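You operate a simulated robot arm through the tools that you are given. There is no shell and no other tool. Be economical: measure what you need, move in short steps, check, and stop when the job is done.

You run a simulated two-armed robot. Do the job below in one go: nothing can be reset, and whatever is moved stays where it is left.

Task
Put two of the steel blocks from the top of the steel bench on the end of the steel bench by the winding machine.

It is judged by the outcome, as a careful person would: the job done as asked, and still so three seconds after it is handed in. It fails if anything else is knocked over, pushed out of place, dropped, spilled or broken.

Robot
Two 6-joint arms with two-finger parallel grippers on one trunk, on a base that drives. Base frame: it is fixed to the floor where the robot stands at the start and does not move with it; the origin is under the middle of the robot, x ahead of it, y to its left, z up. Units: m, rad, N and s.
The left shoulder is at the start at [0.06, 0.187, 1.022], the right one opposite. With the tool pointing down near the work surface each hand reaches from about 0.22 to 0.62 m from the robot's upright axis, wherever it stands, measured 20 degrees to its own side. Places, roughly: end of the steel bench by the winding machine [1, -1.7, 0.7]. Payload 1.57 kg a hand.
The tool frame of a hand sits at the grasp point between the pads (the TCP): z along the fingers, y along the line on which they close. The tips reach 0.03 m beyond it. The gripper opens to 0.11 m. The fingers are 0.024 m wide and 0.012 m thick; the gripper's body (0.048 by 0.112 m) begins 0.078 m behind the TCP.
Orientation is that of the tool frame in the base frame, as a unit quaternion [w, x, y, z]. With the fingers straight down and closing along the base's y, the tool's x points along the base's -x, its y along +y and its z along -z.

Tools
- The arms move only by the tool step_arm. It takes "left_series", "right_series" or both (then of equal length, played together; a hand with none holds still); each is a list of rows, each a list of 7 numbers: the gripper command, from -1 (fully open) to 1 (shut), values between in proportion, then the shift along the tool's x, y, z in units of 100 mm (1.0 is 100 mm), then the turn, a rotation vector about the tool's x, y, z in units of 45 degrees (1.0 is 45 degrees). In form: [[grip, dx, dy, dz, rx, ry, rz], ...]. A call has 1 to 8 rows; each row is the pose to reach, as a shift and turn from the pose commanded when the call began, along the tool's axes at that moment. A call with a number of a shift or a turn outside -1 to 1 is refused whole. Each row takes 0.2 s and may step no farther than 0.05 m and 0.15 rad from the row before; otherwise, or with a gripper value out of range, the whole call is refused. Where a pose cannot be reached the arm comes as near as it can. A force on the tool above 40 N (or 10 N above the force at the start of the call, whichever is more), or a blocked arm, ends the call early, and 0.2 s more pass. The fingers move at their own pace (about 0.153 m/s each) and stop on an object; they squeeze with about 33 N. The grip force told is the motor's: it shows also when the fingers shut on nothing. Time passes only in rows, and 0.2 s behind the last, so rows that repeat a pose let the fingers close. The reply holds the time, the measured pose of the TCP, the force on the tool along the base axes, the opening and the grip force, in the units named above and with some noise.
- Cameras (640 x 400 px; columns grow to the right, rows downward): "scene" is now at [0.0075, -0.0254, 1.5557]; the picture's right is [-0.35, -0.94, 0.00], its down [-0.77, 0.29, -0.58] and it looks along [0.54, -0.20, -0.82] (base axes); focal length 294 px, centre (320, 200). "left" rides on the left gripper at [0.07, -0.016, -0.141] in its tool frame; the picture's right is [0.23, 0.97, 0.00], its down [-0.85, 0.20, -0.48] and it looks along [-0.47, 0.11, 0.88] (tool axes); focal length 222 px, centre (320, 200). "right" rides on the right gripper at [0.07, 0.016, -0.141] in its tool frame; the picture's right is [-0.23, 0.97, 0.00], its down [-0.86, -0.20, -0.48] and it looks along [-0.47, -0.11, 0.88] (tool axes); focal length 222 px, centre (320, 200). There is no depth. A picture from a camera that has moved, and an enlarged one, comes with that camera's place and axes in the base frame and with its lens.
- grab_frame(camera): a new picture of that camera. It takes no simulated time.
- lift_body(by): slides the trunk up (or, below 0, down) by that many m; the arms and the scene camera ride with it, the base frame stays. It gives what a move gives, with no picture.
- base_move(legs): drives the robot by 1 to 6 legs, each [ahead, left, turn to the left] in m, m and rad, along the robot's own axes; the way and the turn of a leg run together, so that a leg with both is an arc; at most 1.5 m and 3.142 rad a leg. The arms and the cameras ride along, it lands a little off, and it stops where it bumps. It gives what a move gives.
- pan_tilt(pan, tilt): turns the head with the scene camera to pan (to the left, within 1.501 rad either way) and tilt (down, from -0.506 to 1.204), counted from straight ahead of the robot. It gives what a move gives.
- enlarge(camera, box): a new picture of the part [left, top, right, bottom] of that camera's present view, enlarged. It takes no simulated time.
- hand_in(): hands the job in; it is judged then, once.

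Go step by step. Nothing tells you exact positions but the pictures and the camera data: compare them with the known pose of the tool, close in by small moves and look again before you grip or let go. The budget is 120 turns and 88 pictures, counting those below and the enlarged ones. Unless the task says otherwise, let go and move clear before handing in, and close with one line.

The tools are called after "Call:" as a command line: name --argument value ..., lists and objects as JSON in quotes. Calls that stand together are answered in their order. step_arm: Moves the arms, as the interface text tells. Its arguments: {"type":"object","properties":{"left_series":{"type":"array","items":{"type":"array","items":{"type":"number"}}},"right_series":{"type":"array","items":{"type":"array","items":{"type":"number"}}}},"required":[]} The other tools are called the same way: lift_body (by) slides the trunk up or down; base_move (legs) drives the base; pan_tilt (pan, tilt) turns the head that bears the scene camera; grab_frame (camera) takes a picture; enlarge (camera, box) takes an enlarged picture of a part of a camera's view; hand_in () hands the job in.

At the start:

```text
time: 0.0
left_eef_pos: [0.4263, 0.065, 0.96]
left_ee_rot: [0.001, 0.001, 1.0, -0.001]
left_force: [0.7, 0.2, -0.1]
left_width: 0.1099
left_grasp_force: 0.0
right_eef_pos: [0.4176, -0.305, 0.9764]
right_ee_rot: [0.0, 0.0, 1.0, 0.0]
right_force: [0.9, 0.0, 0.2]
right_width: 0.1096
right_grasp_force: 0.1
trunk travel left (down, up): [-0.65, 0.34]
robot x, y, heading: [0.0032, 0.0008, 0.003]
head pan, tilt: [-0.356, 0.956]
```

scene: 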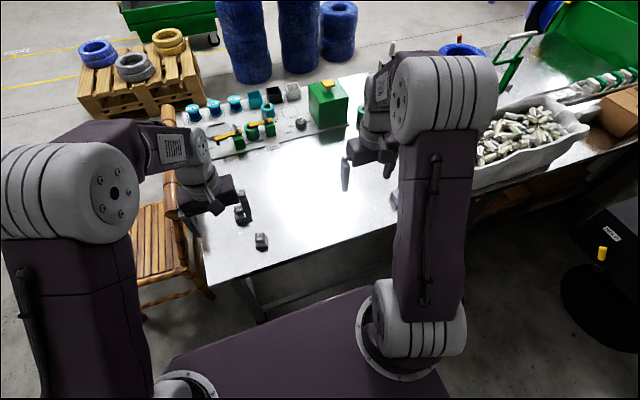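
right: 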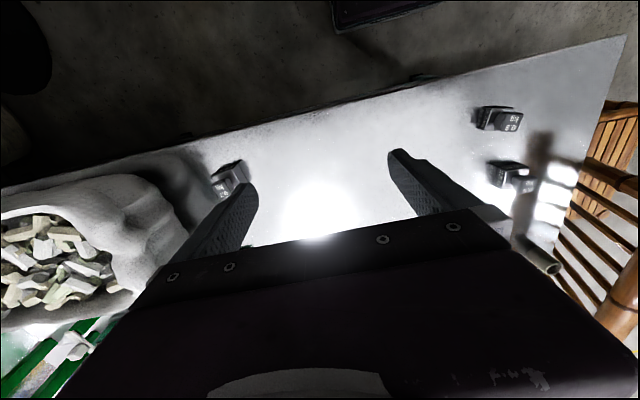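
left: 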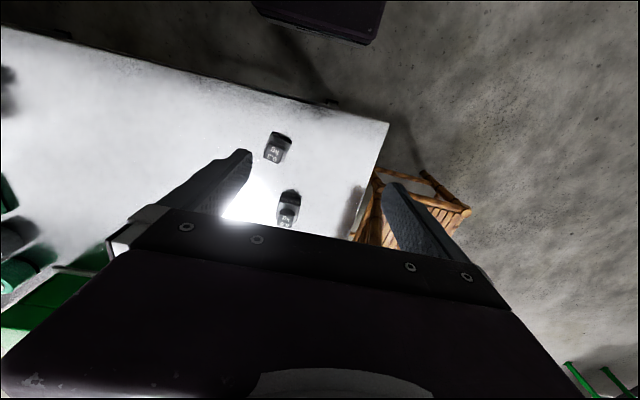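

I see three candidate steel blocks near the front edge: around [0.47, 0.0], [0.60, 0.03] and [0.48, -0.50]. I'll look to the right first, at the far end of the bench by the winding machine.

Call:
enlarge --camera "scene" --box '[160, 70, 400, 270]'

Call:
pan_tilt --pan -1.05 --tilt 0.5

Call:
grab_frame --camera "scene"

```text
2.00 times, centred on (280, 170) of scene
camera zoom: at [0.0075, -0.0254, 1.5557], right [-0.35, -0.94, 0.0], down [-0.77, 0.29, -0.58], along [0.54, -0.2, -0.82], focal length 588 px, centre (400, 260)
```

zoom: 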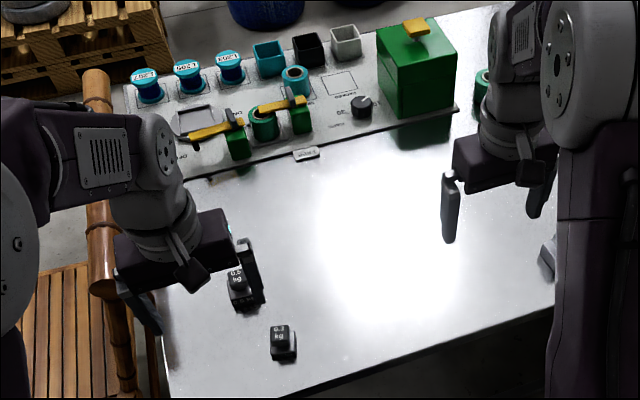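

```text
time: 1.1
left_eef_pos: [0.4262, 0.0649, 0.9591]
left_ee_rot: [0.0, 0.0, 1.0, 0.0]
left_force: [0.1, -0.2, 0.1]
left_width: 0.1101
left_grasp_force: 0.1
right_eef_pos: [0.4179, -0.3055, 0.9769]
right_ee_rot: [0.0, 0.001, 1.0, 0.0]
right_force: [-0.2, -0.2, -0.4]
right_width: 0.1101
right_grasp_force: 0.1
trunk travel left (down, up): [-0.65, 0.34]
robot x, y, heading: [0.0017, 0.003, -0.001]
head pan, tilt: [-1.051, 0.499]
```

```text
83 pictures are left
camera scene: at [-0.0149, -0.079, 1.5937], right [-0.87, -0.5, 0.0], down [-0.24, 0.42, -0.88], along [0.44, -0.76, -0.48], focal length 294 px, centre (320, 200)
```

scene: 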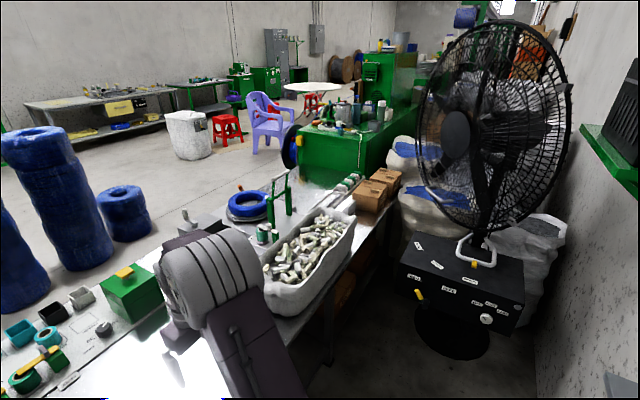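

The bench runs to the right past the bin of offcuts, towards a green machine; the target end is about pixel (310,181). I'll enlarge it.

Call:
enlarge --camera "scene" --box '[220, 130, 420, 255]'

Call:
enlarge --camera "right" --box '[160, 120, 320, 220]'

```text
3.20 times, centred on (320, 192) of scene
camera zoom: at [-0.0149, -0.079, 1.5937], right [-0.87, -0.5, 0.0], down [-0.24, 0.42, -0.88], along [0.44, -0.76, -0.48], focal length 941 px, centre (320, 224)
```

zoom: 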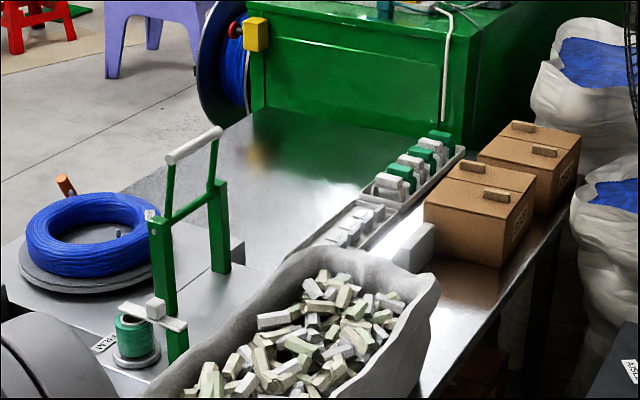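

```text
4.00 times, centred on (240, 170) of right
camera zoom: at [0.3478, -0.289, 1.1175], right [0.23, 0.97, 0.0], down [0.86, -0.2, 0.48], along [0.47, -0.11, -0.88], focal length 888 px, centre (640, 320)
```

zoom: 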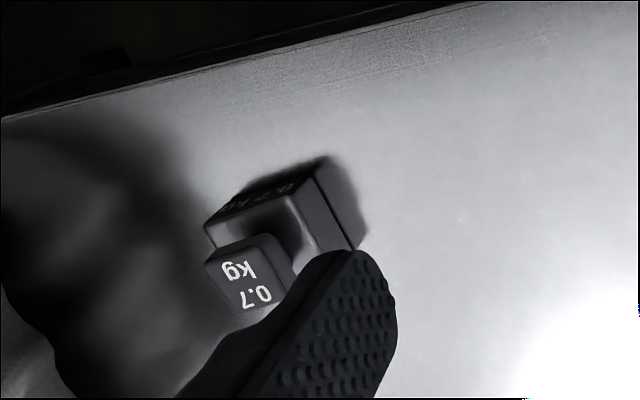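

The free steel area between the tray and the green machine (x about 0.85–1.2, y about -1.5 to -1.95) is the target. The fan blocks access from the front, so I'll carry one block in each hand around to the back. First I drive right 0.2 m so that both blocks are in reach.

Call:
base_move --legs '[[0, -0.2, 0]]'

Call:
grab_frame --camera "right"

Call:
grab_frame --camera "left"

Call:
pan_tilt --pan 0.9 --tilt 0.5

Call:
grab_frame --camera "scene"

Call:
pan_tilt --pan 0 --tilt 0.5

Call:
grab_frame --camera "scene"

```text
time: 2.7
left_eef_pos: [0.4266, -0.1398, 0.9587]
left_ee_rot: [0.001, 0.0, 1.0, 0.0]
left_force: [0.6, -0.7, -1.3]
left_width: 0.1101
left_grasp_force: 0.0
right_eef_pos: [0.4167, -0.511, 0.9768]
right_ee_rot: [0.0, 0.0, 1.0, 0.0]
right_force: [1.1, -0.3, -0.1]
right_width: 0.1101
right_grasp_force: 0.2
trunk travel left (down, up): [-0.65, 0.34]
robot x, y, heading: [0.0015, -0.2055, 0.004]
head pan, tilt: [-1.051, 0.499]
```

```text
80 pictures are left
camera right: at [0.3474, -0.4953, 1.1175], right [0.23, 0.97, 0.0], down [0.85, -0.2, 0.48], along [0.47, -0.11, -0.88], focal length 222 px, centre (320, 200)
```

right: 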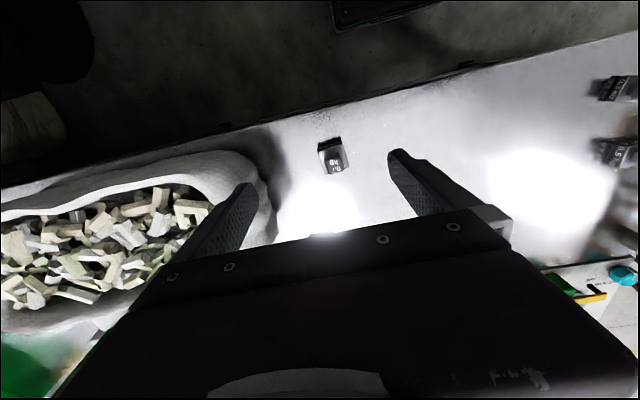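

```text
79 pictures are left
camera left: at [0.3567, -0.1557, 1.0992], right [-0.23, 0.97, 0.0], down [0.86, 0.2, 0.48], along [0.47, 0.11, -0.88], focal length 222 px, centre (320, 200)
```

left: 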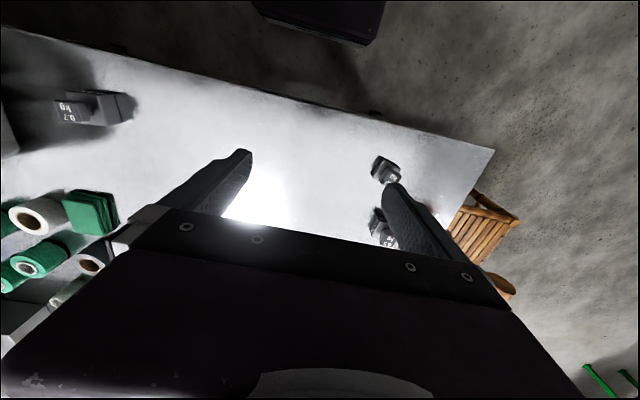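

```text
time: 4.6
left_eef_pos: [0.4265, -0.1406, 0.9598]
left_ee_rot: [0.0, 0.0, 1.0, 0.0]
left_force: [1.0, 0.1, -0.1]
left_width: 0.1101
left_grasp_force: 0.0
right_eef_pos: [0.4171, -0.5124, 0.9764]
right_ee_rot: [-0.001, 0.0, 1.0, 0.0]
right_force: [0.1, -0.2, -0.5]
right_width: 0.11
right_grasp_force: 0.1
trunk travel left (down, up): [-0.65, 0.34]
robot x, y, heading: [0.0021, -0.2035, -0.005]
head pan, tilt: [0.901, 0.499]
```

```text
78 pictures are left
camera scene: at [-0.0037, -0.135, 1.5937], right [0.78, -0.62, 0.0], down [-0.3, -0.37, -0.88], along [0.55, 0.69, -0.48], focal length 294 px, centre (320, 200)
```

scene: 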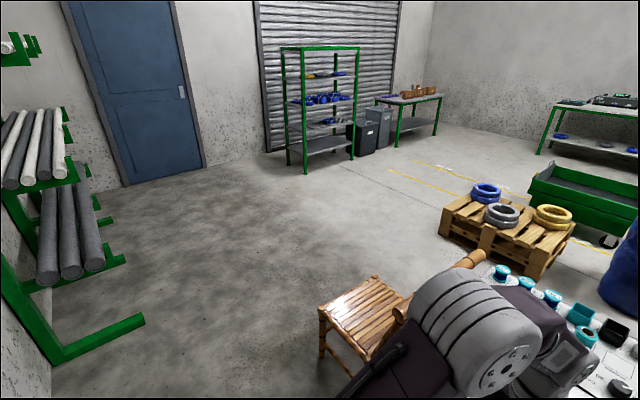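

```text
time: 5.8
left_eef_pos: [0.4261, -0.1411, 0.9595]
left_ee_rot: [0.001, -0.001, 1.0, 0.0]
left_force: [0.4, 0.4, -0.7]
left_width: 0.1097
left_grasp_force: 0.0
right_eef_pos: [0.4178, -0.511, 0.9752]
right_ee_rot: [0.0, 0.0, 1.0, 0.0]
right_force: [-0.3, 0.2, -0.7]
right_width: 0.1098
right_grasp_force: 0.1
trunk travel left (down, up): [-0.65, 0.34]
robot x, y, heading: [-0.0004, -0.2059, -0.004]
head pan, tilt: [0.0, 0.499]
```

```text
77 pictures are left
camera scene: at [0.0306, -0.2063, 1.5937], right [0.0, -1.0, 0.0], down [-0.48, 0.0, -0.88], along [0.88, 0.0, -0.48], focal length 294 px, centre (320, 200)
```

scene: 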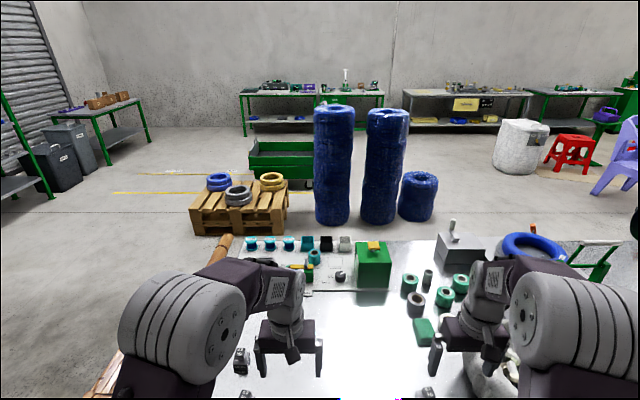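

Everything is measured roughly: block A (0.3 kg) is near [0.47, -0.012] and block C (0.7 kg) near [0.473, -0.503]. I'll move both hands above their blocks and look again.

Call:
step_arm --left_series '[[-1, -0.1, 0.33, 0, 0, 0, 0], [-1, -0.2, 0.66, 0, 0, 0, 0], [-1, -0.3, 0.99, 0, 0, 0, 0], [-1, -0.3, 0.99, 0.1, 0, 0, 0]]' --right_series '[[-1, -0.1, 0.02, 0, 0, 0, 0], [-1, -0.3, 0.05, 0, 0, 0, 0], [-1, -0.4, 0.08, 0.2, 0, 0, 0], [-1, -0.4, 0.08, 0.5, 0, 0, 0]]'

Call:
grab_frame --camera "right"

Call:
grab_frame --camera "left"

```text
time: 6.8
left_eef_pos: [0.4538, -0.0418, 0.9494]
left_ee_rot: [0.0, 0.0, 1.0, 0.0]
left_force: [0.1, 0.2, 0.8]
left_width: 0.1104
left_grasp_force: 0.1
right_eef_pos: [0.4581, -0.5039, 0.926]
right_ee_rot: [-0.001, 0.0, 1.0, -0.001]
right_force: [0.6, 0.0, 0.6]
right_width: 0.1101
right_grasp_force: 0.0
trunk travel left (down, up): [-0.65, 0.34]
robot x, y, heading: [-0.0005, -0.2053, -0.005]
head pan, tilt: [0.0, 0.499]
```

```text
76 pictures are left
camera right: at [0.3872, -0.4873, 1.0657], right [0.23, 0.97, 0.0], down [0.86, -0.2, 0.48], along [0.46, -0.11, -0.88], focal length 222 px, centre (320, 200)
```

right: 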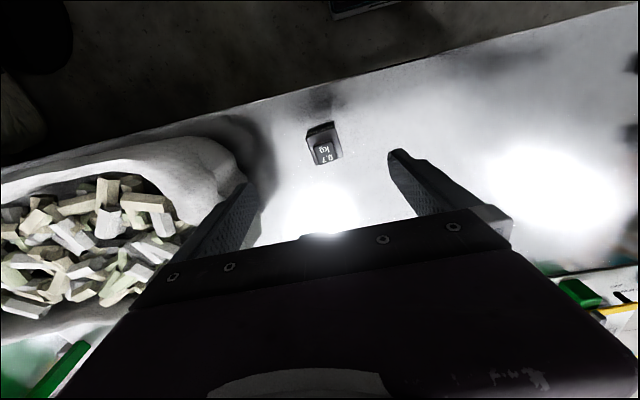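

```text
75 pictures are left
camera left: at [0.3852, -0.0574, 1.0897], right [-0.23, 0.97, 0.0], down [0.86, 0.2, 0.48], along [0.47, 0.11, -0.88], focal length 222 px, centre (320, 200)
```

left: 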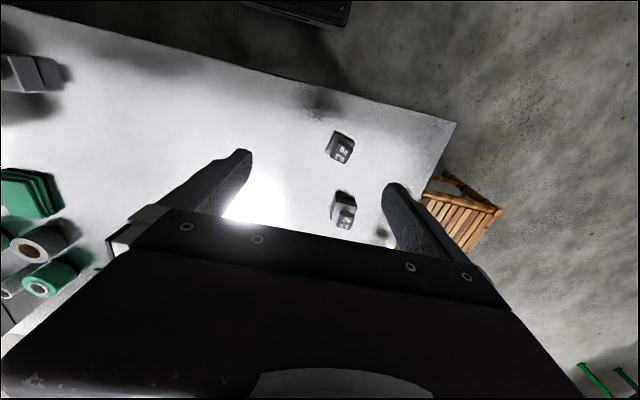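

Both blocks are in clear view. I'll enlarge each to read its heading and size.

Call:
enlarge --camera "right" --box '[280, 110, 376, 170]'

Call:
enlarge --camera "left" --box '[296, 115, 392, 175]'

```text
6.67 times, centred on (328, 140) of right
camera zoom: at [0.3872, -0.4873, 1.0657], right [0.23, 0.97, 0.0], down [0.86, -0.2, 0.48], along [0.46, -0.11, -0.88], focal length 1481 px, centre (267, 600)
```

zoom: 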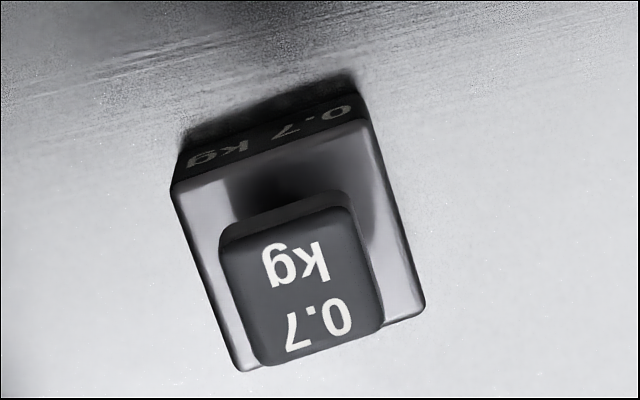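

```text
6.67 times, centred on (344, 145) of left
camera zoom: at [0.3852, -0.0574, 1.0897], right [-0.23, 0.97, 0.0], down [0.86, 0.2, 0.48], along [0.47, 0.11, -0.88], focal length 1481 px, centre (160, 567)
```

zoom: 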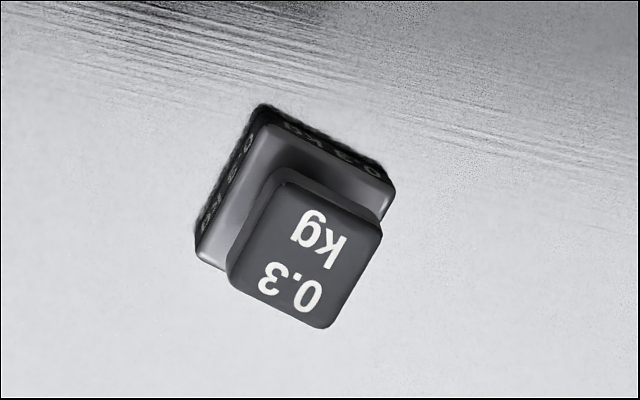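

Both blocks are about 4 cm across: C is centred at [0.476, -0.501] and turned about +6°, A is at [0.478, -0.001] and turned about -13°. I'll align the hands, drop partway and look again.

Call:
step_arm --left_series '[[-1, -0.12, 0.2, 0.1, 0, 0, 0.15], [-1, -0.23, 0.4, 0.3, 0, 0, 0.29], [-1, -0.23, 0.4, 0.7, 0, 0, 0.29], [-1, -0.23, 0.4, 1.0, 0, 0, 0.29], [-1, -0.23, 0.4, 1.0, 0, 0, 0.29]]' --right_series '[[-1, -0.1, 0.03, 0.1, 0, 0, -0.1], [-1, -0.18, 0.03, 0.3, 0, 0, -0.13], [-1, -0.18, 0.03, 0.6, 0, 0, -0.13], [-1, -0.18, 0.03, 0.9, 0, 0, -0.13], [-1, -0.18, 0.03, 0.9, 0, 0, -0.13]]'

Call:
grab_frame --camera "right"

Call:
grab_frame --camera "left"

```text
time: 8.0
left_eef_pos: [0.4777, -0.004, 0.8499]
left_ee_rot: [0.002, 0.114, 0.993, 0.0]
left_force: [0.0, 0.7, -0.3]
left_width: 0.1098
left_grasp_force: 0.0
right_eef_pos: [0.4741, -0.5024, 0.8379]
right_ee_rot: [0.001, -0.051, 0.999, 0.0]
right_force: [0.2, -0.1, -0.6]
right_width: 0.11
right_grasp_force: 0.1
trunk travel left (down, up): [-0.65, 0.34]
robot x, y, heading: [-0.0024, -0.2074, -0.002]
head pan, tilt: [0.0, 0.499]
```

```text
72 pictures are left
camera right: at [0.402, -0.4938, 0.9782], right [0.13, 0.99, 0.0], down [0.87, -0.11, 0.48], along [0.48, -0.06, -0.88], focal length 222 px, centre (320, 200)
```

right: 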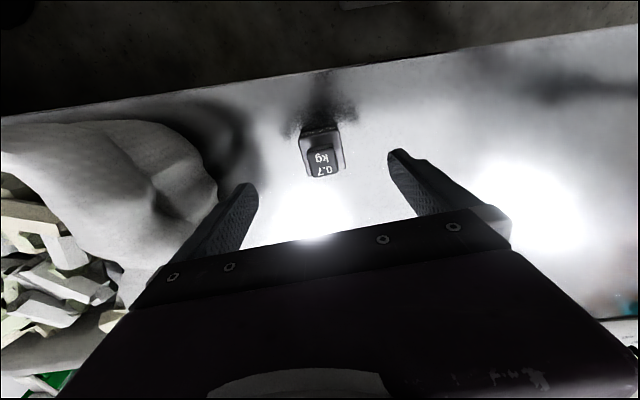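

```text
71 pictures are left
camera left: at [0.4065, -0.0018, 0.9896], right [0.0, 1.0, 0.0], down [0.88, 0.0, 0.48], along [0.48, 0.0, -0.88], focal length 222 px, centre (320, 200)
```

left: 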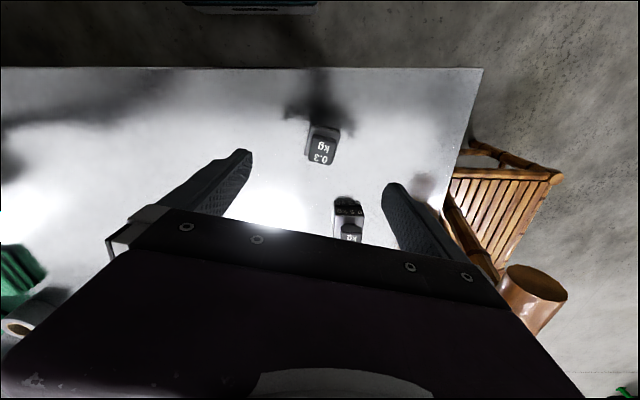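

Both hands are lined up with their blocks. I narrow the openings a little and go down to grasp height.

Call:
step_arm --left_series '[[-0.4, 0, 0.04, 0.3, 0, 0, 0], [-0.4, 0, 0.04, 0.6, 0, 0, 0], [-0.4, 0, 0.04, 0.85, 0, 0, 0], [-0.4, 0, 0.04, 0.98, 0, 0, 0], [-0.4, 0, 0.04, 0.98, 0, 0, 0]]' --right_series '[[-0.4, -0.02, 0, 0.3, 0, 0, 0], [-0.4, -0.02, 0, 0.5, 0, 0, 0], [-0.4, -0.02, 0, 0.7, 0, 0, 0], [-0.4, -0.02, 0, 0.85, 0, 0, 0], [-0.4, -0.02, 0, 0.85, 0, 0, 0]]'

Call:
grab_frame --camera "right"

Call:
grab_frame --camera "left"

```text
time: 9.2
left_eef_pos: [0.4811, 0.0043, 0.751]
left_ee_rot: [0.0, 0.114, 0.993, 0.0]
left_force: [0.2, 0.4, 0.2]
left_width: 0.077
left_grasp_force: 0.0
right_eef_pos: [0.4782, -0.5024, 0.7506]
right_ee_rot: [0.0, -0.05, 0.999, 0.0]
right_force: [0.3, 0.4, -0.1]
right_width: 0.0771
right_grasp_force: 0.1
trunk travel left (down, up): [-0.65, 0.34]
robot x, y, heading: [-0.0027, -0.2056, -0.001]
head pan, tilt: [0.0, 0.499]
```

```text
70 pictures are left
camera right: at [0.406, -0.4932, 0.8922], right [0.13, 0.99, 0.0], down [0.87, -0.11, 0.48], along [0.47, -0.06, -0.88], focal length 222 px, centre (320, 200)
```

right: 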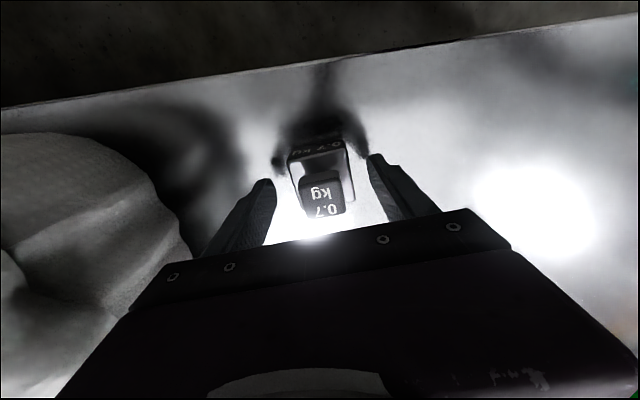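

```text
69 pictures are left
camera left: at [0.4094, 0.0052, 0.8914], right [0.0, 1.0, 0.0], down [0.88, 0.0, 0.48], along [0.48, 0.0, -0.88], focal length 222 px, centre (320, 200)
```

left: 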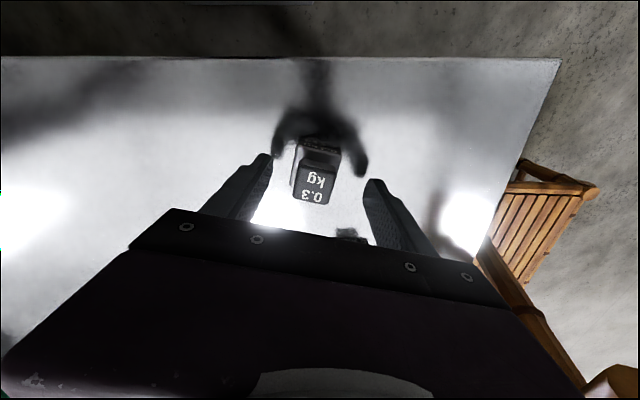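

Both blocks sit between the fingers. I make a small correction, go down the last 13 mm and close.

Call:
step_arm --left_series '[[-0.4, 0.07, -0.04, 0.0, 0, 0, 0], [-0.4, 0.07, -0.04, 0.13, 0, 0, 0], [1, 0.07, -0.04, 0.13, 0, 0, 0], [1, 0.07, -0.04, 0.13, 0, 0, 0], [1, 0.07, -0.04, 0.13, 0, 0, 0]]' --right_series '[[-0.4, 0.05, 0.03, 0.0, 0, 0, 0], [-0.4, 0.05, 0.03, 0.13, 0, 0, 0], [1, 0.05, 0.03, 0.13, 0, 0, 0], [1, 0.05, 0.03, 0.13, 0, 0, 0], [1, 0.05, 0.03, 0.13, 0, 0, 0]]'

Call:
grab_frame --camera "right"

Call:
grab_frame --camera "left"

```text
time: 10.4
left_eef_pos: [0.4726, 0.0005, 0.7383]
left_ee_rot: [0.0, 0.114, 0.993, 0.001]
left_force: [-0.1, -0.9, -0.3]
left_width: 0.0396
left_grasp_force: 32.8
right_eef_pos: [0.4725, -0.4983, 0.7389]
right_ee_rot: [0.0, -0.05, 0.999, 0.0]
right_force: [3.3, -0.7, 2.3]
right_width: 0.0477
right_grasp_force: 32.9
trunk travel left (down, up): [-0.65, 0.34]
robot x, y, heading: [0.0002, -0.204, -0.0]
head pan, tilt: [0.0, 0.499]
```

```text
68 pictures are left
camera right: at [0.4009, -0.4892, 0.8798], right [0.13, 0.99, 0.0], down [0.87, -0.11, 0.48], along [0.47, -0.06, -0.88], focal length 222 px, centre (320, 200)
```

right: 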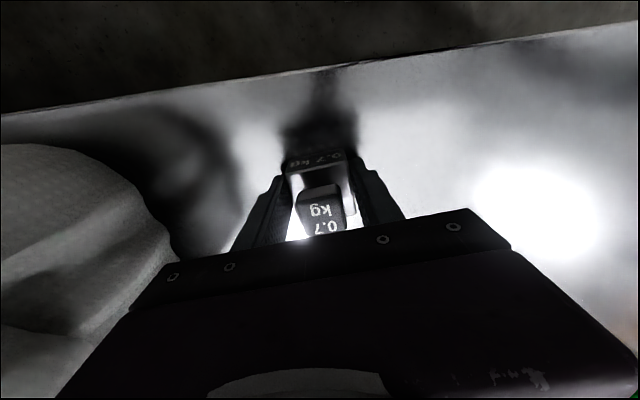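

```text
67 pictures are left
camera left: at [0.4019, 0.0015, 0.8783], right [0.0, 1.0, 0.0], down [0.88, 0.0, 0.48], along [0.48, 0.0, -0.88], focal length 222 px, centre (320, 200)
```

left: 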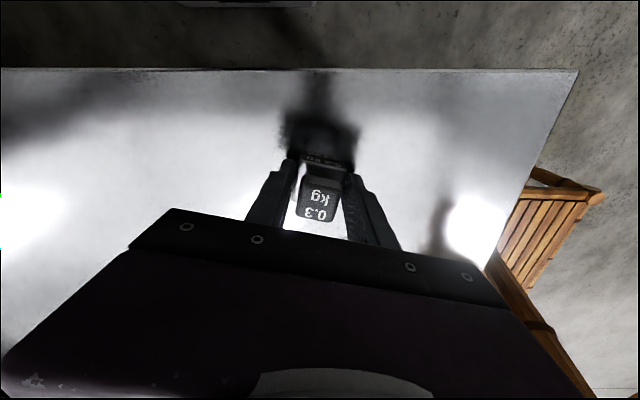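

Both blocks are held (openings 40 and 48 mm, 33 N). I lift them straight up with the arms, then with the trunk.

Call:
step_arm --left_series '[[1, 0, 0, -0.2, 0, 0, 0], [1, 0, 0, -0.5, 0, 0, 0], [1, 0, 0, -0.8, 0, 0, 0], [1, 0, 0, -1.0, 0, 0, 0]]' --right_series '[[1, 0, 0, -0.2, 0, 0, 0], [1, 0, 0, -0.5, 0, 0, 0], [1, 0, 0, -0.8, 0, 0, 0], [1, 0, 0, -1.0, 0, 0, 0]]'

Call:
lift_body --by 0.3

Call:
pan_tilt --pan 0 --tilt 1.1

Call:
grab_frame --camera "scene"

```text
time: 11.4
left_eef_pos: [0.4724, 0.0014, 0.8385]
left_ee_rot: [0.001, 0.114, 0.993, 0.0]
left_force: [-0.1, -0.5, -2.7]
left_width: 0.0398
left_grasp_force: 32.6
right_eef_pos: [0.4736, -0.4965, 0.838]
right_ee_rot: [-0.002, -0.051, 0.999, 0.0]
right_force: [-0.8, -0.5, -6.7]
right_width: 0.0479
right_grasp_force: 33.1
trunk travel left (down, up): [-0.65, 0.34]
robot x, y, heading: [-0.0004, -0.2073, 0.002]
head pan, tilt: [0.0, 0.499]
```

```text
time: 14.4
left_eef_pos: [0.4725, 0.002, 1.1383]
left_ee_rot: [0.0, 0.114, 0.994, 0.0]
left_force: [-0.6, -0.5, -2.8]
left_width: 0.0398
left_grasp_force: 32.7
right_eef_pos: [0.4744, -0.4962, 1.1362]
right_ee_rot: [0.001, -0.051, 0.999, 0.0]
right_force: [-0.5, -0.2, -7.0]
right_width: 0.0476
right_grasp_force: 33.1
trunk travel left (down, up): [-0.95, 0.04]
robot x, y, heading: [0.0009, -0.2069, -0.006]
head pan, tilt: [0.0, 0.499]
```

```text
time: 15.4
left_eef_pos: [0.4722, 0.0011, 1.1384]
left_ee_rot: [0.0, 0.114, 0.993, -0.001]
left_force: [0.0, -0.4, -3.2]
left_width: 0.0395
left_grasp_force: 32.7
right_eef_pos: [0.474, -0.4977, 1.1378]
right_ee_rot: [-0.001, -0.051, 0.999, 0.0]
right_force: [0.5, -0.2, -7.2]
right_width: 0.0477
right_grasp_force: 32.9
trunk travel left (down, up): [-0.95, 0.04]
robot x, y, heading: [0.0003, -0.2069, -0.002]
head pan, tilt: [0.0, 1.1]
```

```text
66 pictures are left
camera scene: at [0.0046, -0.2068, 1.846], right [0.0, -1.0, 0.0], down [-0.89, 0.0, -0.45], along [0.45, 0.0, -0.89], focal length 294 px, centre (320, 200)
```

scene: 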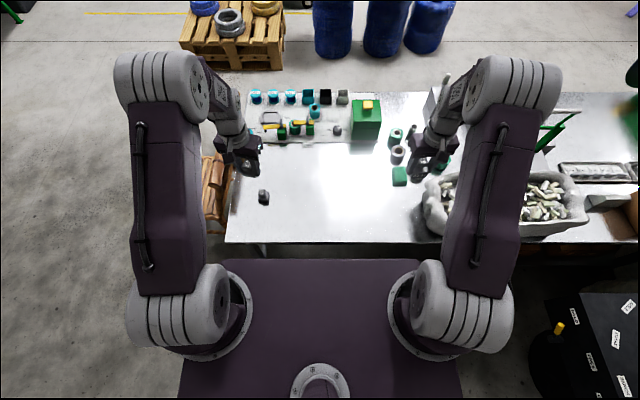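

The blocks are clear at z≈1.1. Now I strafe left along the bench front, past the chair, and check the way.

Call:
base_move --legs '[[0, 0.8, 0]]'

Call:
pan_tilt --pan 0.5 --tilt 0.8

Call:
grab_frame --camera "scene"

```text
time: 19.5
left_eef_pos: [0.4622, 0.7742, 1.1384]
left_ee_rot: [-0.001, 0.104, 0.995, 0.001]
left_force: [0.1, -0.4, -3.1]
left_width: 0.0395
left_grasp_force: 32.8
right_eef_pos: [0.4737, 0.2769, 1.1368]
right_ee_rot: [-0.001, -0.06, 0.998, 0.0]
right_force: [0.2, 0.5, -7.3]
right_width: 0.0475
right_grasp_force: 33.5
trunk travel left (down, up): [-0.95, 0.04]
robot x, y, heading: [-0.0072, 0.561, 0.016]
head pan, tilt: [0.0, 1.1]
```

```text
time: 20.5
left_eef_pos: [0.4618, 0.7763, 1.1388]
left_ee_rot: [0.001, 0.105, 0.995, 0.0]
left_force: [-0.5, -0.7, -3.3]
left_width: 0.0396
left_grasp_force: 33.2
right_eef_pos: [0.4734, 0.2779, 1.1385]
right_ee_rot: [-0.001, -0.061, 0.998, 0.0]
right_force: [-0.6, 0.3, -7.0]
right_width: 0.0477
right_grasp_force: 32.5
trunk travel left (down, up): [-0.95, 0.04]
robot x, y, heading: [-0.0097, 0.5586, 0.011]
head pan, tilt: [0.499, 0.799]
```

```text
65 pictures are left
camera scene: at [0.0048, 0.5988, 1.8677], right [0.49, -0.87, 0.0], down [-0.62, -0.35, -0.7], along [0.61, 0.34, -0.72], focal length 294 px, centre (320, 200)
```

scene: 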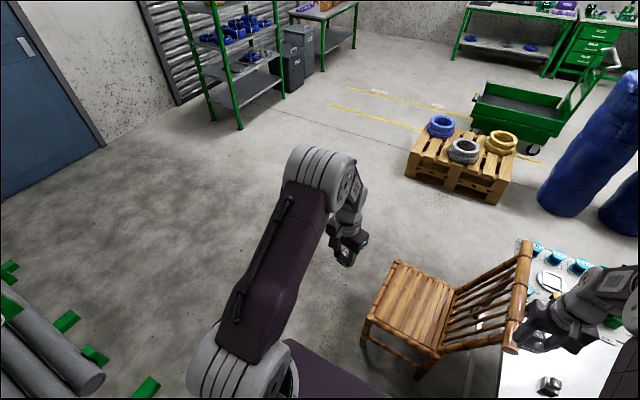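

The way left of the chair is clear, and there's about 1.1 m of aisle between the bench and the pallet or towers. I'll go around the chair to about [1.65, 1.15] and turn right.

Call:
base_move --legs '[[0, 0.5, 0], [0.8, 0.1, 0], [0.86, 0, 0]]'

Call:
base_move --legs '[[0, 0, -1.58]]'

Call:
pan_tilt --pan 0 --tilt 0.7

Call:
grab_frame --camera "scene"

```text
time: 31.4
left_eef_pos: [2.0755, 1.443, 1.1385]
left_ee_rot: [0.001, 0.102, 0.995, 0.0]
left_force: [1.2, -0.4, -3.6]
left_width: 0.0394
left_grasp_force: 32.8
right_eef_pos: [2.0898, 0.9451, 1.1368]
right_ee_rot: [0.0, -0.064, 0.998, -0.001]
right_force: [0.3, -0.8, -7.1]
right_width: 0.0477
right_grasp_force: 32.9
trunk travel left (down, up): [-0.95, 0.04]
robot x, y, heading: [1.6115, 1.222, 0.024]
head pan, tilt: [0.499, 0.799]
```

```text
time: 35.5
left_eef_pos: [1.8444, 0.7636, 1.1372]
left_ee_rot: [0.0, 0.764, 0.645, 0.001]
left_force: [-0.3, -0.6, -3.4]
left_width: 0.0397
left_grasp_force: 32.8
right_eef_pos: [1.3481, 0.7334, 1.1366]
right_ee_rot: [-0.001, 0.648, 0.761, 0.001]
right_force: [0.4, -0.2, -6.2]
right_width: 0.0476
right_grasp_force: 32.6
trunk travel left (down, up): [-0.95, 0.04]
robot x, y, heading: [1.6087, 1.2243, -1.514]
head pan, tilt: [0.499, 0.799]
```

```text
time: 36.5
left_eef_pos: [1.8428, 0.764, 1.1379]
left_ee_rot: [-0.001, 0.764, 0.645, 0.0]
left_force: [-0.5, -0.2, -3.2]
left_width: 0.0394
left_grasp_force: 32.9
right_eef_pos: [1.3473, 0.7323, 1.1361]
right_ee_rot: [-0.001, 0.648, 0.761, 0.0]
right_force: [-1.4, 0.2, -6.0]
right_width: 0.0476
right_grasp_force: 33.6
trunk travel left (down, up): [-0.95, 0.04]
robot x, y, heading: [1.6077, 1.2223, -1.515]
head pan, tilt: [0.0, 0.7]
```

```text
64 pictures are left
camera scene: at [1.6099, 1.1971, 1.8759], right [-1.0, -0.06, 0.0], down [-0.04, 0.64, -0.76], along [0.05, -0.76, -0.65], focal length 294 px, centre (320, 200)
```

scene: 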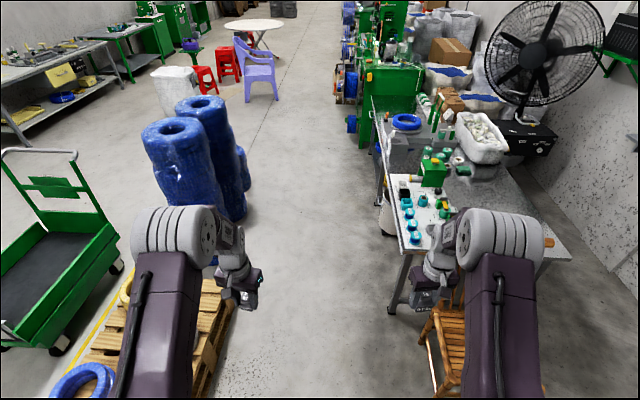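

The aisle is clear. I drive down it to about y=-1.2 and check the area before turning to face the bench.

Call:
base_move --legs '[[1.4, 0, 0], [0, 0, -0.06], [1.0, 0.05, 0]]'

Call:
pan_tilt --pan -0.5 --tilt 0.8

Call:
grab_frame --camera "scene"

```text
time: 49.0
left_eef_pos: [1.921, -1.7355, 1.1383]
left_ee_rot: [0.0, 0.789, 0.615, 0.0]
left_force: [0.4, -0.1, -3.1]
left_width: 0.0396
left_grasp_force: 33.4
right_eef_pos: [1.424, -1.7291, 1.1379]
right_ee_rot: [0.0, 0.677, 0.736, 0.001]
right_force: [-0.4, -0.2, -6.6]
right_width: 0.0478
right_grasp_force: 33.3
trunk travel left (down, up): [-0.95, 0.04]
robot x, y, heading: [1.7199, -1.2617, -1.585]
head pan, tilt: [0.0, 0.7]
```

```text
time: 50.0
left_eef_pos: [1.922, -1.7369, 1.1381]
left_ee_rot: [-0.001, 0.789, 0.615, 0.001]
left_force: [-0.6, -0.2, -3.7]
left_width: 0.0398
left_grasp_force: 32.7
right_eef_pos: [1.4241, -1.7296, 1.1375]
right_ee_rot: [0.0, 0.677, 0.736, 0.001]
right_force: [-0.3, 0.2, -6.7]
right_width: 0.0475
right_grasp_force: 32.6
trunk travel left (down, up): [-0.95, 0.04]
robot x, y, heading: [1.7206, -1.2592, -1.588]
head pan, tilt: [-0.499, 0.799]
```

```text
63 pictures are left
camera scene: at [1.683, -1.2733, 1.8677], right [-0.87, 0.49, 0.0], down [0.35, 0.62, -0.7], along [-0.34, -0.61, -0.72], focal length 294 px, centre (320, 200)
```

scene: 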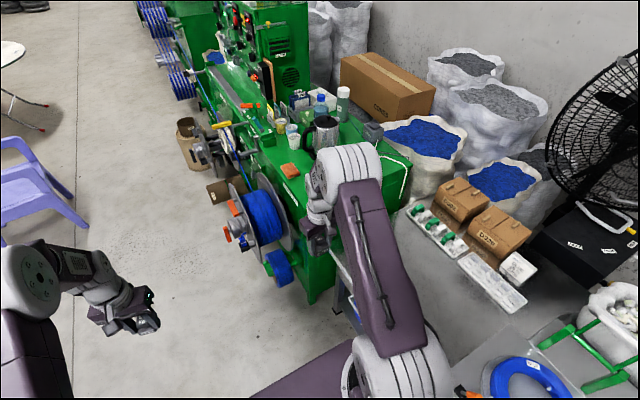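

The area is open and the free bench is on the right. I shift away from the bench a little, then turn right to face it.

Call:
base_move --legs '[[0.1, 0.15, 0], [0, 0, -1.56]]'

Call:
pan_tilt --pan 0.1 --tilt 0.8

Call:
grab_frame --camera "scene"

```text
time: 55.4
left_eef_pos: [1.3889, -1.5487, 1.1383]
left_ee_rot: [0.0, 0.99, -0.139, 0.001]
left_force: [-0.2, -0.4, -2.8]
left_width: 0.0396
left_grasp_force: 32.7
right_eef_pos: [1.4131, -1.0506, 1.1381]
right_ee_rot: [-0.001, 1.0, 0.026, 0.0]
right_force: [0.3, -0.2, -6.8]
right_width: 0.0475
right_grasp_force: 32.7
trunk travel left (down, up): [-0.95, 0.04]
robot x, y, heading: [1.8725, -1.3626, 3.095]
head pan, tilt: [-0.499, 0.799]
```

```text
time: 56.4
left_eef_pos: [1.3886, -1.5469, 1.1383]
left_ee_rot: [0.0, 0.99, -0.139, 0.001]
left_force: [0.4, 0.2, -2.3]
left_width: 0.0398
left_grasp_force: 32.9
right_eef_pos: [1.4143, -1.0505, 1.1375]
right_ee_rot: [0.0, 1.0, 0.026, 0.001]
right_force: [0.1, 0.3, -6.7]
right_width: 0.0475
right_grasp_force: 32.5
trunk travel left (down, up): [-0.95, 0.04]
robot x, y, heading: [1.8723, -1.361, 3.092]
head pan, tilt: [0.099, 0.799]
```

```text
62 pictures are left
camera scene: at [1.8498, -1.3709, 1.8677], right [-0.05, 1.0, 0.0], down [0.72, 0.03, -0.7], along [-0.7, -0.03, -0.72], focal length 294 px, centre (320, 200)
```

scene: 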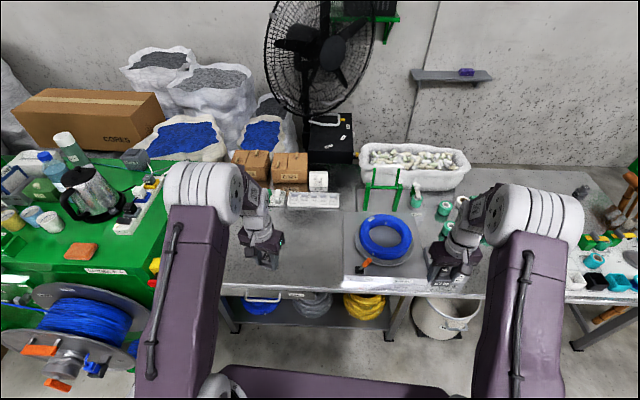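

The free patch of bench spans about x 0.8–1.22, y -1.93 to -1.32, between tray, turntable and winding machine. I drive closer, to about [1.65, -1.5], and square up.

Call:
base_move --legs '[[0, 0.15, 0.048], [0.21, 0, 0]]'

Call:
pan_tilt --pan 0.15 --tilt 1.0

Call:
grab_frame --camera "scene"

Call:
grab_frame --camera "left"

```text
time: 59.0
left_eef_pos: [1.1943, -1.7157, 1.1403]
left_ee_rot: [0.001, 0.993, -0.115, -0.002]
left_force: [-0.2, 0.4, -2.9]
left_width: 0.0396
left_grasp_force: 33.5
right_eef_pos: [1.1927, -1.2178, 1.1394]
right_ee_rot: [0.001, 0.999, 0.05, -0.001]
right_force: [0.5, -0.1, -6.1]
right_width: 0.0478
right_grasp_force: 32.7
trunk travel left (down, up): [-0.95, 0.04]
robot x, y, heading: [1.6607, -1.5091, 3.137]
head pan, tilt: [0.099, 0.799]
```

```text
time: 59.7
left_eef_pos: [1.1901, -1.7161, 1.138]
left_ee_rot: [0.0, 0.993, -0.115, 0.001]
left_force: [0.3, 0.5, -3.1]
left_width: 0.0398
left_grasp_force: 32.9
right_eef_pos: [1.1899, -1.2187, 1.1374]
right_ee_rot: [0.001, 0.999, 0.049, 0.001]
right_force: [0.2, -0.3, -6.9]
right_width: 0.0476
right_grasp_force: 33.0
trunk travel left (down, up): [-0.95, 0.04]
robot x, y, heading: [1.6617, -1.5101, 3.137]
head pan, tilt: [0.15, 1.0]
```

```text
61 pictures are left
camera scene: at [1.6528, -1.5203, 1.8526], right [-0.15, 0.99, 0.0], down [0.83, 0.12, -0.54], along [-0.53, -0.08, -0.84], focal length 294 px, centre (320, 200)
```

scene: 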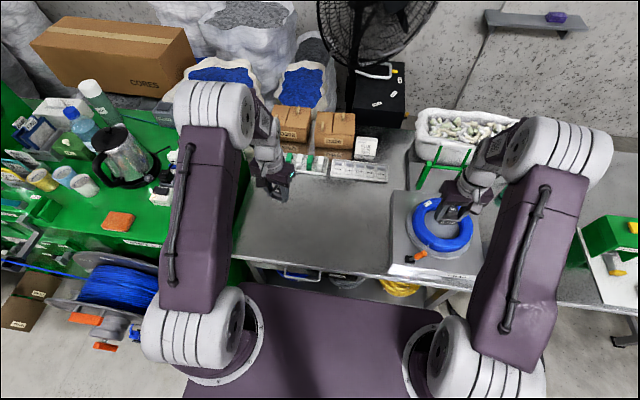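

```text
60 pictures are left
camera left: at [1.262, -1.7155, 1.2783], right [0.0, -1.0, 0.0], down [-0.88, 0.0, 0.48], along [-0.48, 0.0, -0.88], focal length 222 px, centre (320, 200)
```

left: 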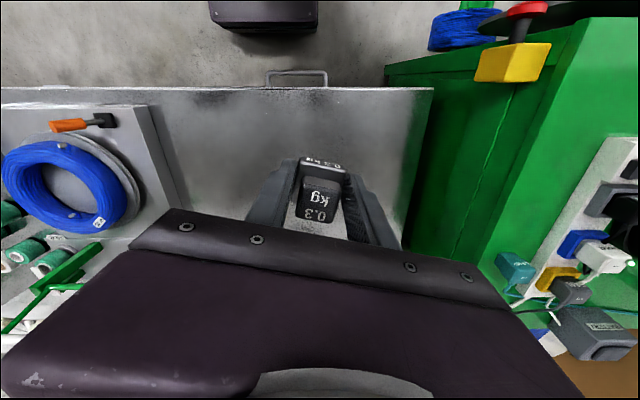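

The base front is about 0.25 m ahead of the axis, so there's room to move 7 cm closer. The machine side is at y≈-1.98 and the left hand is at y≈-1.72, so it's clear.

Call:
base_move --legs '[[0.07, 0, 0]]'

Call:
step_arm --left_series '[[1, -0.2, 0, 0, 0, 0, 0], [1, -0.4, 0, 0, 0, 0, 0], [1, -0.5, 0, 0, 0, 0, 0], [1, -0.5, 0, 0, 0, 0, 0]]'

Call:
grab_frame --camera "scene"

Call:
grab_frame --camera "left"

```text
time: 60.7
left_eef_pos: [1.1317, -1.7157, 1.1435]
left_ee_rot: [0.001, 0.993, -0.115, -0.004]
left_force: [1.6, 0.6, -2.7]
left_width: 0.0395
left_grasp_force: 32.5
right_eef_pos: [1.1335, -1.2178, 1.1409]
right_ee_rot: [0.001, 0.999, 0.048, -0.003]
right_force: [1.6, -0.3, -6.8]
right_width: 0.0477
right_grasp_force: 33.4
trunk travel left (down, up): [-0.95, 0.04]
robot x, y, heading: [1.5955, -1.5109, 3.137]
head pan, tilt: [0.15, 1.0]
```

```text
time: 61.7
left_eef_pos: [1.0707, -1.7041, 1.1368]
left_ee_rot: [0.0, 0.993, -0.115, 0.003]
left_force: [0.0, 0.3, -4.2]
left_width: 0.0397
left_grasp_force: 32.7
right_eef_pos: [1.1194, -1.2172, 1.1349]
right_ee_rot: [0.001, 0.999, 0.049, 0.004]
right_force: [0.7, 1.0, -6.8]
right_width: 0.0479
right_grasp_force: 32.7
trunk travel left (down, up): [-0.95, 0.04]
robot x, y, heading: [1.596, -1.508, 3.132]
head pan, tilt: [0.15, 1.0]
```

```text
59 pictures are left
camera scene: at [1.58, -1.5204, 1.8525], right [-0.14, 0.99, 0.0], down [0.83, 0.12, -0.54], along [-0.53, -0.08, -0.84], focal length 294 px, centre (320, 200)
```

scene: 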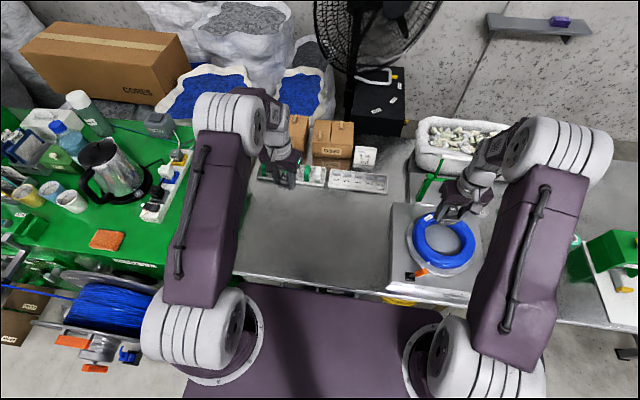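

```text
58 pictures are left
camera left: at [1.1428, -1.7034, 1.2768], right [0.0, -1.0, 0.0], down [-0.88, 0.0, 0.47], along [-0.47, 0.0, -0.88], focal length 222 px, centre (320, 200)
```

left: 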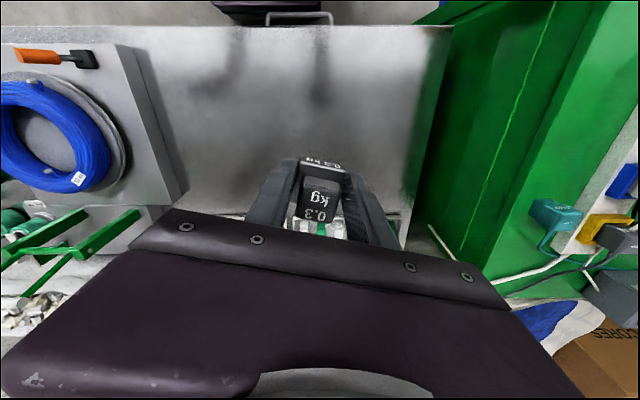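

The left hand is over the free patch. I bring the right hand in from above the turntable before lowering the trunk.

Call:
step_arm --right_series '[[1, -0.1, 0.3, 0, 0, 0, 0], [1, -0.2, 0.65, 0, 0, 0, 0], [1, -0.3, 1.0, 0, 0, 0, 0], [1, -0.3, 1.0, 0, 0, 0, 0]]'

Call:
step_arm --right_series '[[1, 0, 0.35, 0, 0, 0, 0], [1, 0, 0.7, 0, 0, 0, 0], [1, 0, 1.0, 0, 0, 0, 0], [1, 0, 1.0, 0, 0, 0, 0]]'

Call:
grab_frame --camera "scene"

```text
time: 62.7
left_eef_pos: [1.0744, -1.7039, 1.139]
left_ee_rot: [0.001, 0.993, -0.115, 0.001]
left_force: [-0.4, -0.6, -2.9]
left_width: 0.0396
left_grasp_force: 32.7
right_eef_pos: [1.1054, -1.3218, 1.1344]
right_ee_rot: [0.001, 0.999, 0.049, 0.002]
right_force: [0.4, -0.7, -6.2]
right_width: 0.0476
right_grasp_force: 32.9
trunk travel left (down, up): [-0.95, 0.04]
robot x, y, heading: [1.5919, -1.5089, 3.139]
head pan, tilt: [0.15, 1.0]
```

```text
time: 63.7
left_eef_pos: [1.073, -1.7046, 1.1376]
left_ee_rot: [0.0, 0.993, -0.115, 0.002]
left_force: [-0.5, -1.7, -3.7]
left_width: 0.0398
left_grasp_force: 33.6
right_eef_pos: [1.1129, -1.422, 1.14]
right_ee_rot: [0.001, 0.999, 0.049, 0.003]
right_force: [0.0, 0.9, -6.2]
right_width: 0.0479
right_grasp_force: 33.4
trunk travel left (down, up): [-0.95, 0.04]
robot x, y, heading: [1.5962, -1.5051, 3.134]
head pan, tilt: [0.15, 1.0]
```

```text
57 pictures are left
camera scene: at [1.5834, -1.5204, 1.8526], right [-0.14, 0.99, 0.0], down [0.83, 0.12, -0.54], along [-0.53, -0.08, -0.84], focal length 294 px, centre (320, 200)
```

scene: 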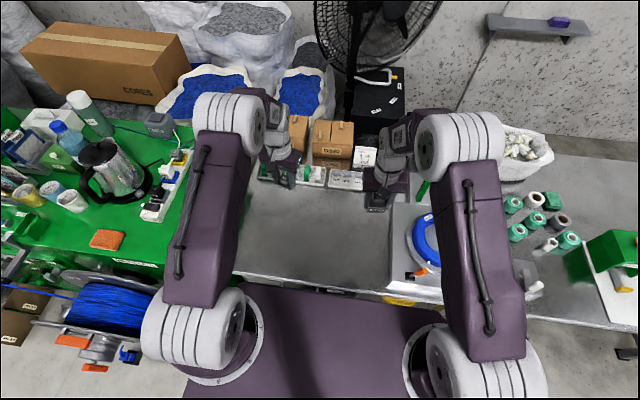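

The right hand is now nearly over the free patch. One more shift inward, and I nudge the left hand 3 cm outward.

Call:
step_arm --left_series '[[1, 0, 0.1, 0, 0, 0, 0], [1, 0, 0.3, 0, 0, 0, 0], [1, 0, 0.3, 0, 0, 0, 0], [1, 0, 0.3, 0, 0, 0, 0]]' --right_series '[[1, -0.1, 0.3, 0, 0, 0, 0], [1, -0.3, 0.6, 0, 0, 0, 0], [1, -0.3, 0.95, 0, 0, 0, 0], [1, -0.3, 0.95, 0, 0, 0, 0]]'

Call:
lift_body --by -0.2

Call:
grab_frame --camera "scene"

Call:
grab_frame --camera "right"

Call:
grab_frame --camera "left"

```text
time: 64.7
left_eef_pos: [1.0655, -1.7339, 1.1389]
left_ee_rot: [-0.001, 0.993, -0.116, 0.001]
left_force: [0.6, -0.1, -3.3]
left_width: 0.0397
left_grasp_force: 32.6
right_eef_pos: [1.091, -1.5166, 1.1406]
right_ee_rot: [0.0, 0.999, 0.049, 0.002]
right_force: [-0.5, 0.8, -6.5]
right_width: 0.0477
right_grasp_force: 32.9
trunk travel left (down, up): [-0.95, 0.04]
robot x, y, heading: [1.5952, -1.5109, 3.141]
head pan, tilt: [0.15, 1.0]
```

```text
time: 66.9
left_eef_pos: [1.0661, -1.7351, 0.9399]
left_ee_rot: [0.0, 0.993, -0.115, 0.001]
left_force: [0.6, -0.2, -2.1]
left_width: 0.0397
left_grasp_force: 33.2
right_eef_pos: [1.0907, -1.5173, 0.9391]
right_ee_rot: [0.0, 0.999, 0.049, 0.002]
right_force: [-0.1, -0.5, -6.1]
right_width: 0.0476
right_grasp_force: 33.1
trunk travel left (down, up): [-0.75, 0.24]
robot x, y, heading: [1.5969, -1.5095, 3.14]
head pan, tilt: [0.15, 1.0]
```

```text
56 pictures are left
camera scene: at [1.5842, -1.5214, 1.6526], right [-0.14, 0.99, 0.0], down [0.83, 0.12, -0.54], along [-0.53, -0.08, -0.84], focal length 294 px, centre (320, 200)
```

scene: 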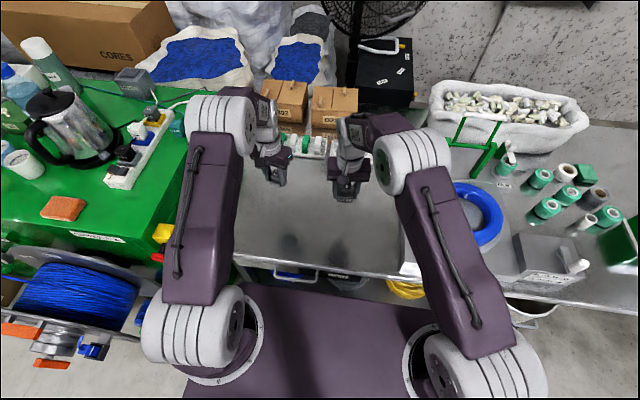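

```text
55 pictures are left
camera right: at [1.1608, -1.5273, 1.0806], right [-0.13, -0.99, 0.0], down [-0.87, 0.12, 0.47], along [-0.47, 0.06, -0.88], focal length 222 px, centre (320, 200)
```

right: 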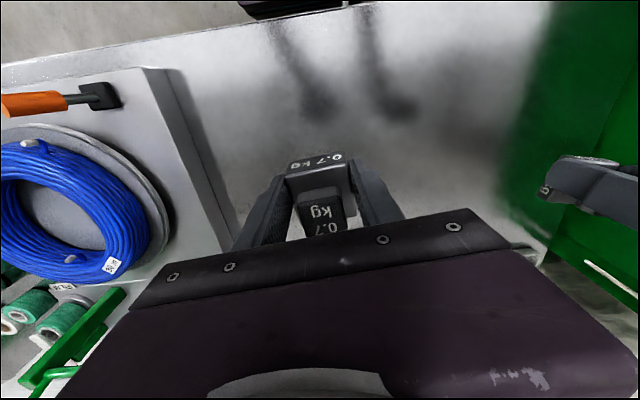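

```text
54 pictures are left
camera left: at [1.1374, -1.7335, 1.0788], right [0.0, -1.0, 0.0], down [-0.88, 0.0, 0.48], along [-0.48, 0.0, -0.88], focal length 222 px, centre (320, 200)
```

left: 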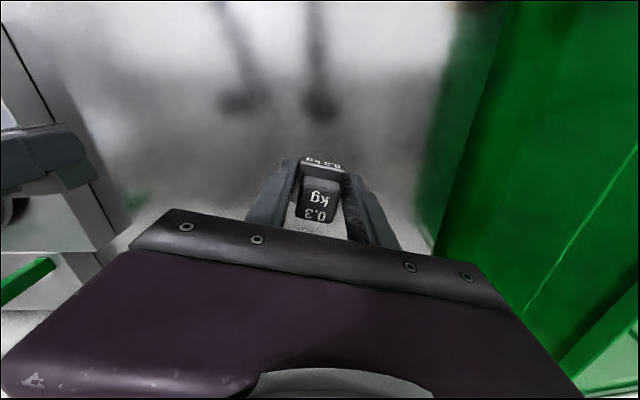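

Both blocks hang above clear steel. I lower the trunk another 0.1 m, then set the left block down gently with the arm.

Call:
lift_body --by -0.1

Call:
step_arm --left_series '[[1, 0, 0, 0.3, 0, 0, 0], [1, 0, 0, 0.6, 0, 0, 0], [1, 0, 0, 0.85, 0, 0, 0], [1, 0, 0, 0.94, 0, 0, 0], [1, 0, 0, 0.94, 0, 0, 0]]'

Call:
grab_frame --camera "left"

```text
time: 68.2
left_eef_pos: [1.0659, -1.7343, 0.838]
left_ee_rot: [0.0, 0.993, -0.116, 0.001]
left_force: [-0.2, -0.1, -3.2]
left_width: 0.0395
left_grasp_force: 33.3
right_eef_pos: [1.0909, -1.5171, 0.8395]
right_ee_rot: [0.0, 0.999, 0.049, 0.001]
right_force: [-0.2, 1.1, -6.8]
right_width: 0.0477
right_grasp_force: 32.8
trunk travel left (down, up): [-0.65, 0.34]
robot x, y, heading: [1.5938, -1.5109, 3.142]
head pan, tilt: [0.15, 1.0]
```

```text
time: 69.4
left_eef_pos: [1.067, -1.7324, 0.7455]
left_ee_rot: [0.0, 0.993, -0.116, 0.0]
left_force: [0.9, -0.3, -2.6]
left_width: 0.0396
left_grasp_force: 33.6
right_eef_pos: [1.0925, -1.5171, 0.84]
right_ee_rot: [0.0, 0.999, 0.049, 0.002]
right_force: [0.5, -0.1, -6.3]
right_width: 0.0476
right_grasp_force: 33.0
trunk travel left (down, up): [-0.65, 0.34]
robot x, y, heading: [1.5967, -1.5094, 3.138]
head pan, tilt: [0.15, 1.0]
```

```text
53 pictures are left
camera left: at [1.1382, -1.732, 0.886], right [0.0, -1.0, 0.0], down [-0.88, 0.0, 0.48], along [-0.48, 0.0, -0.88], focal length 222 px, centre (320, 200)
```

left: 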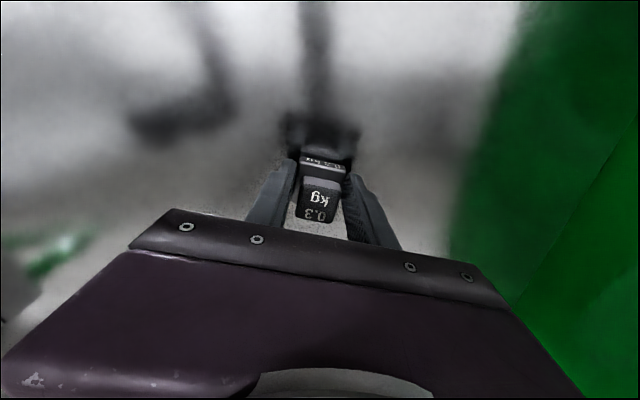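

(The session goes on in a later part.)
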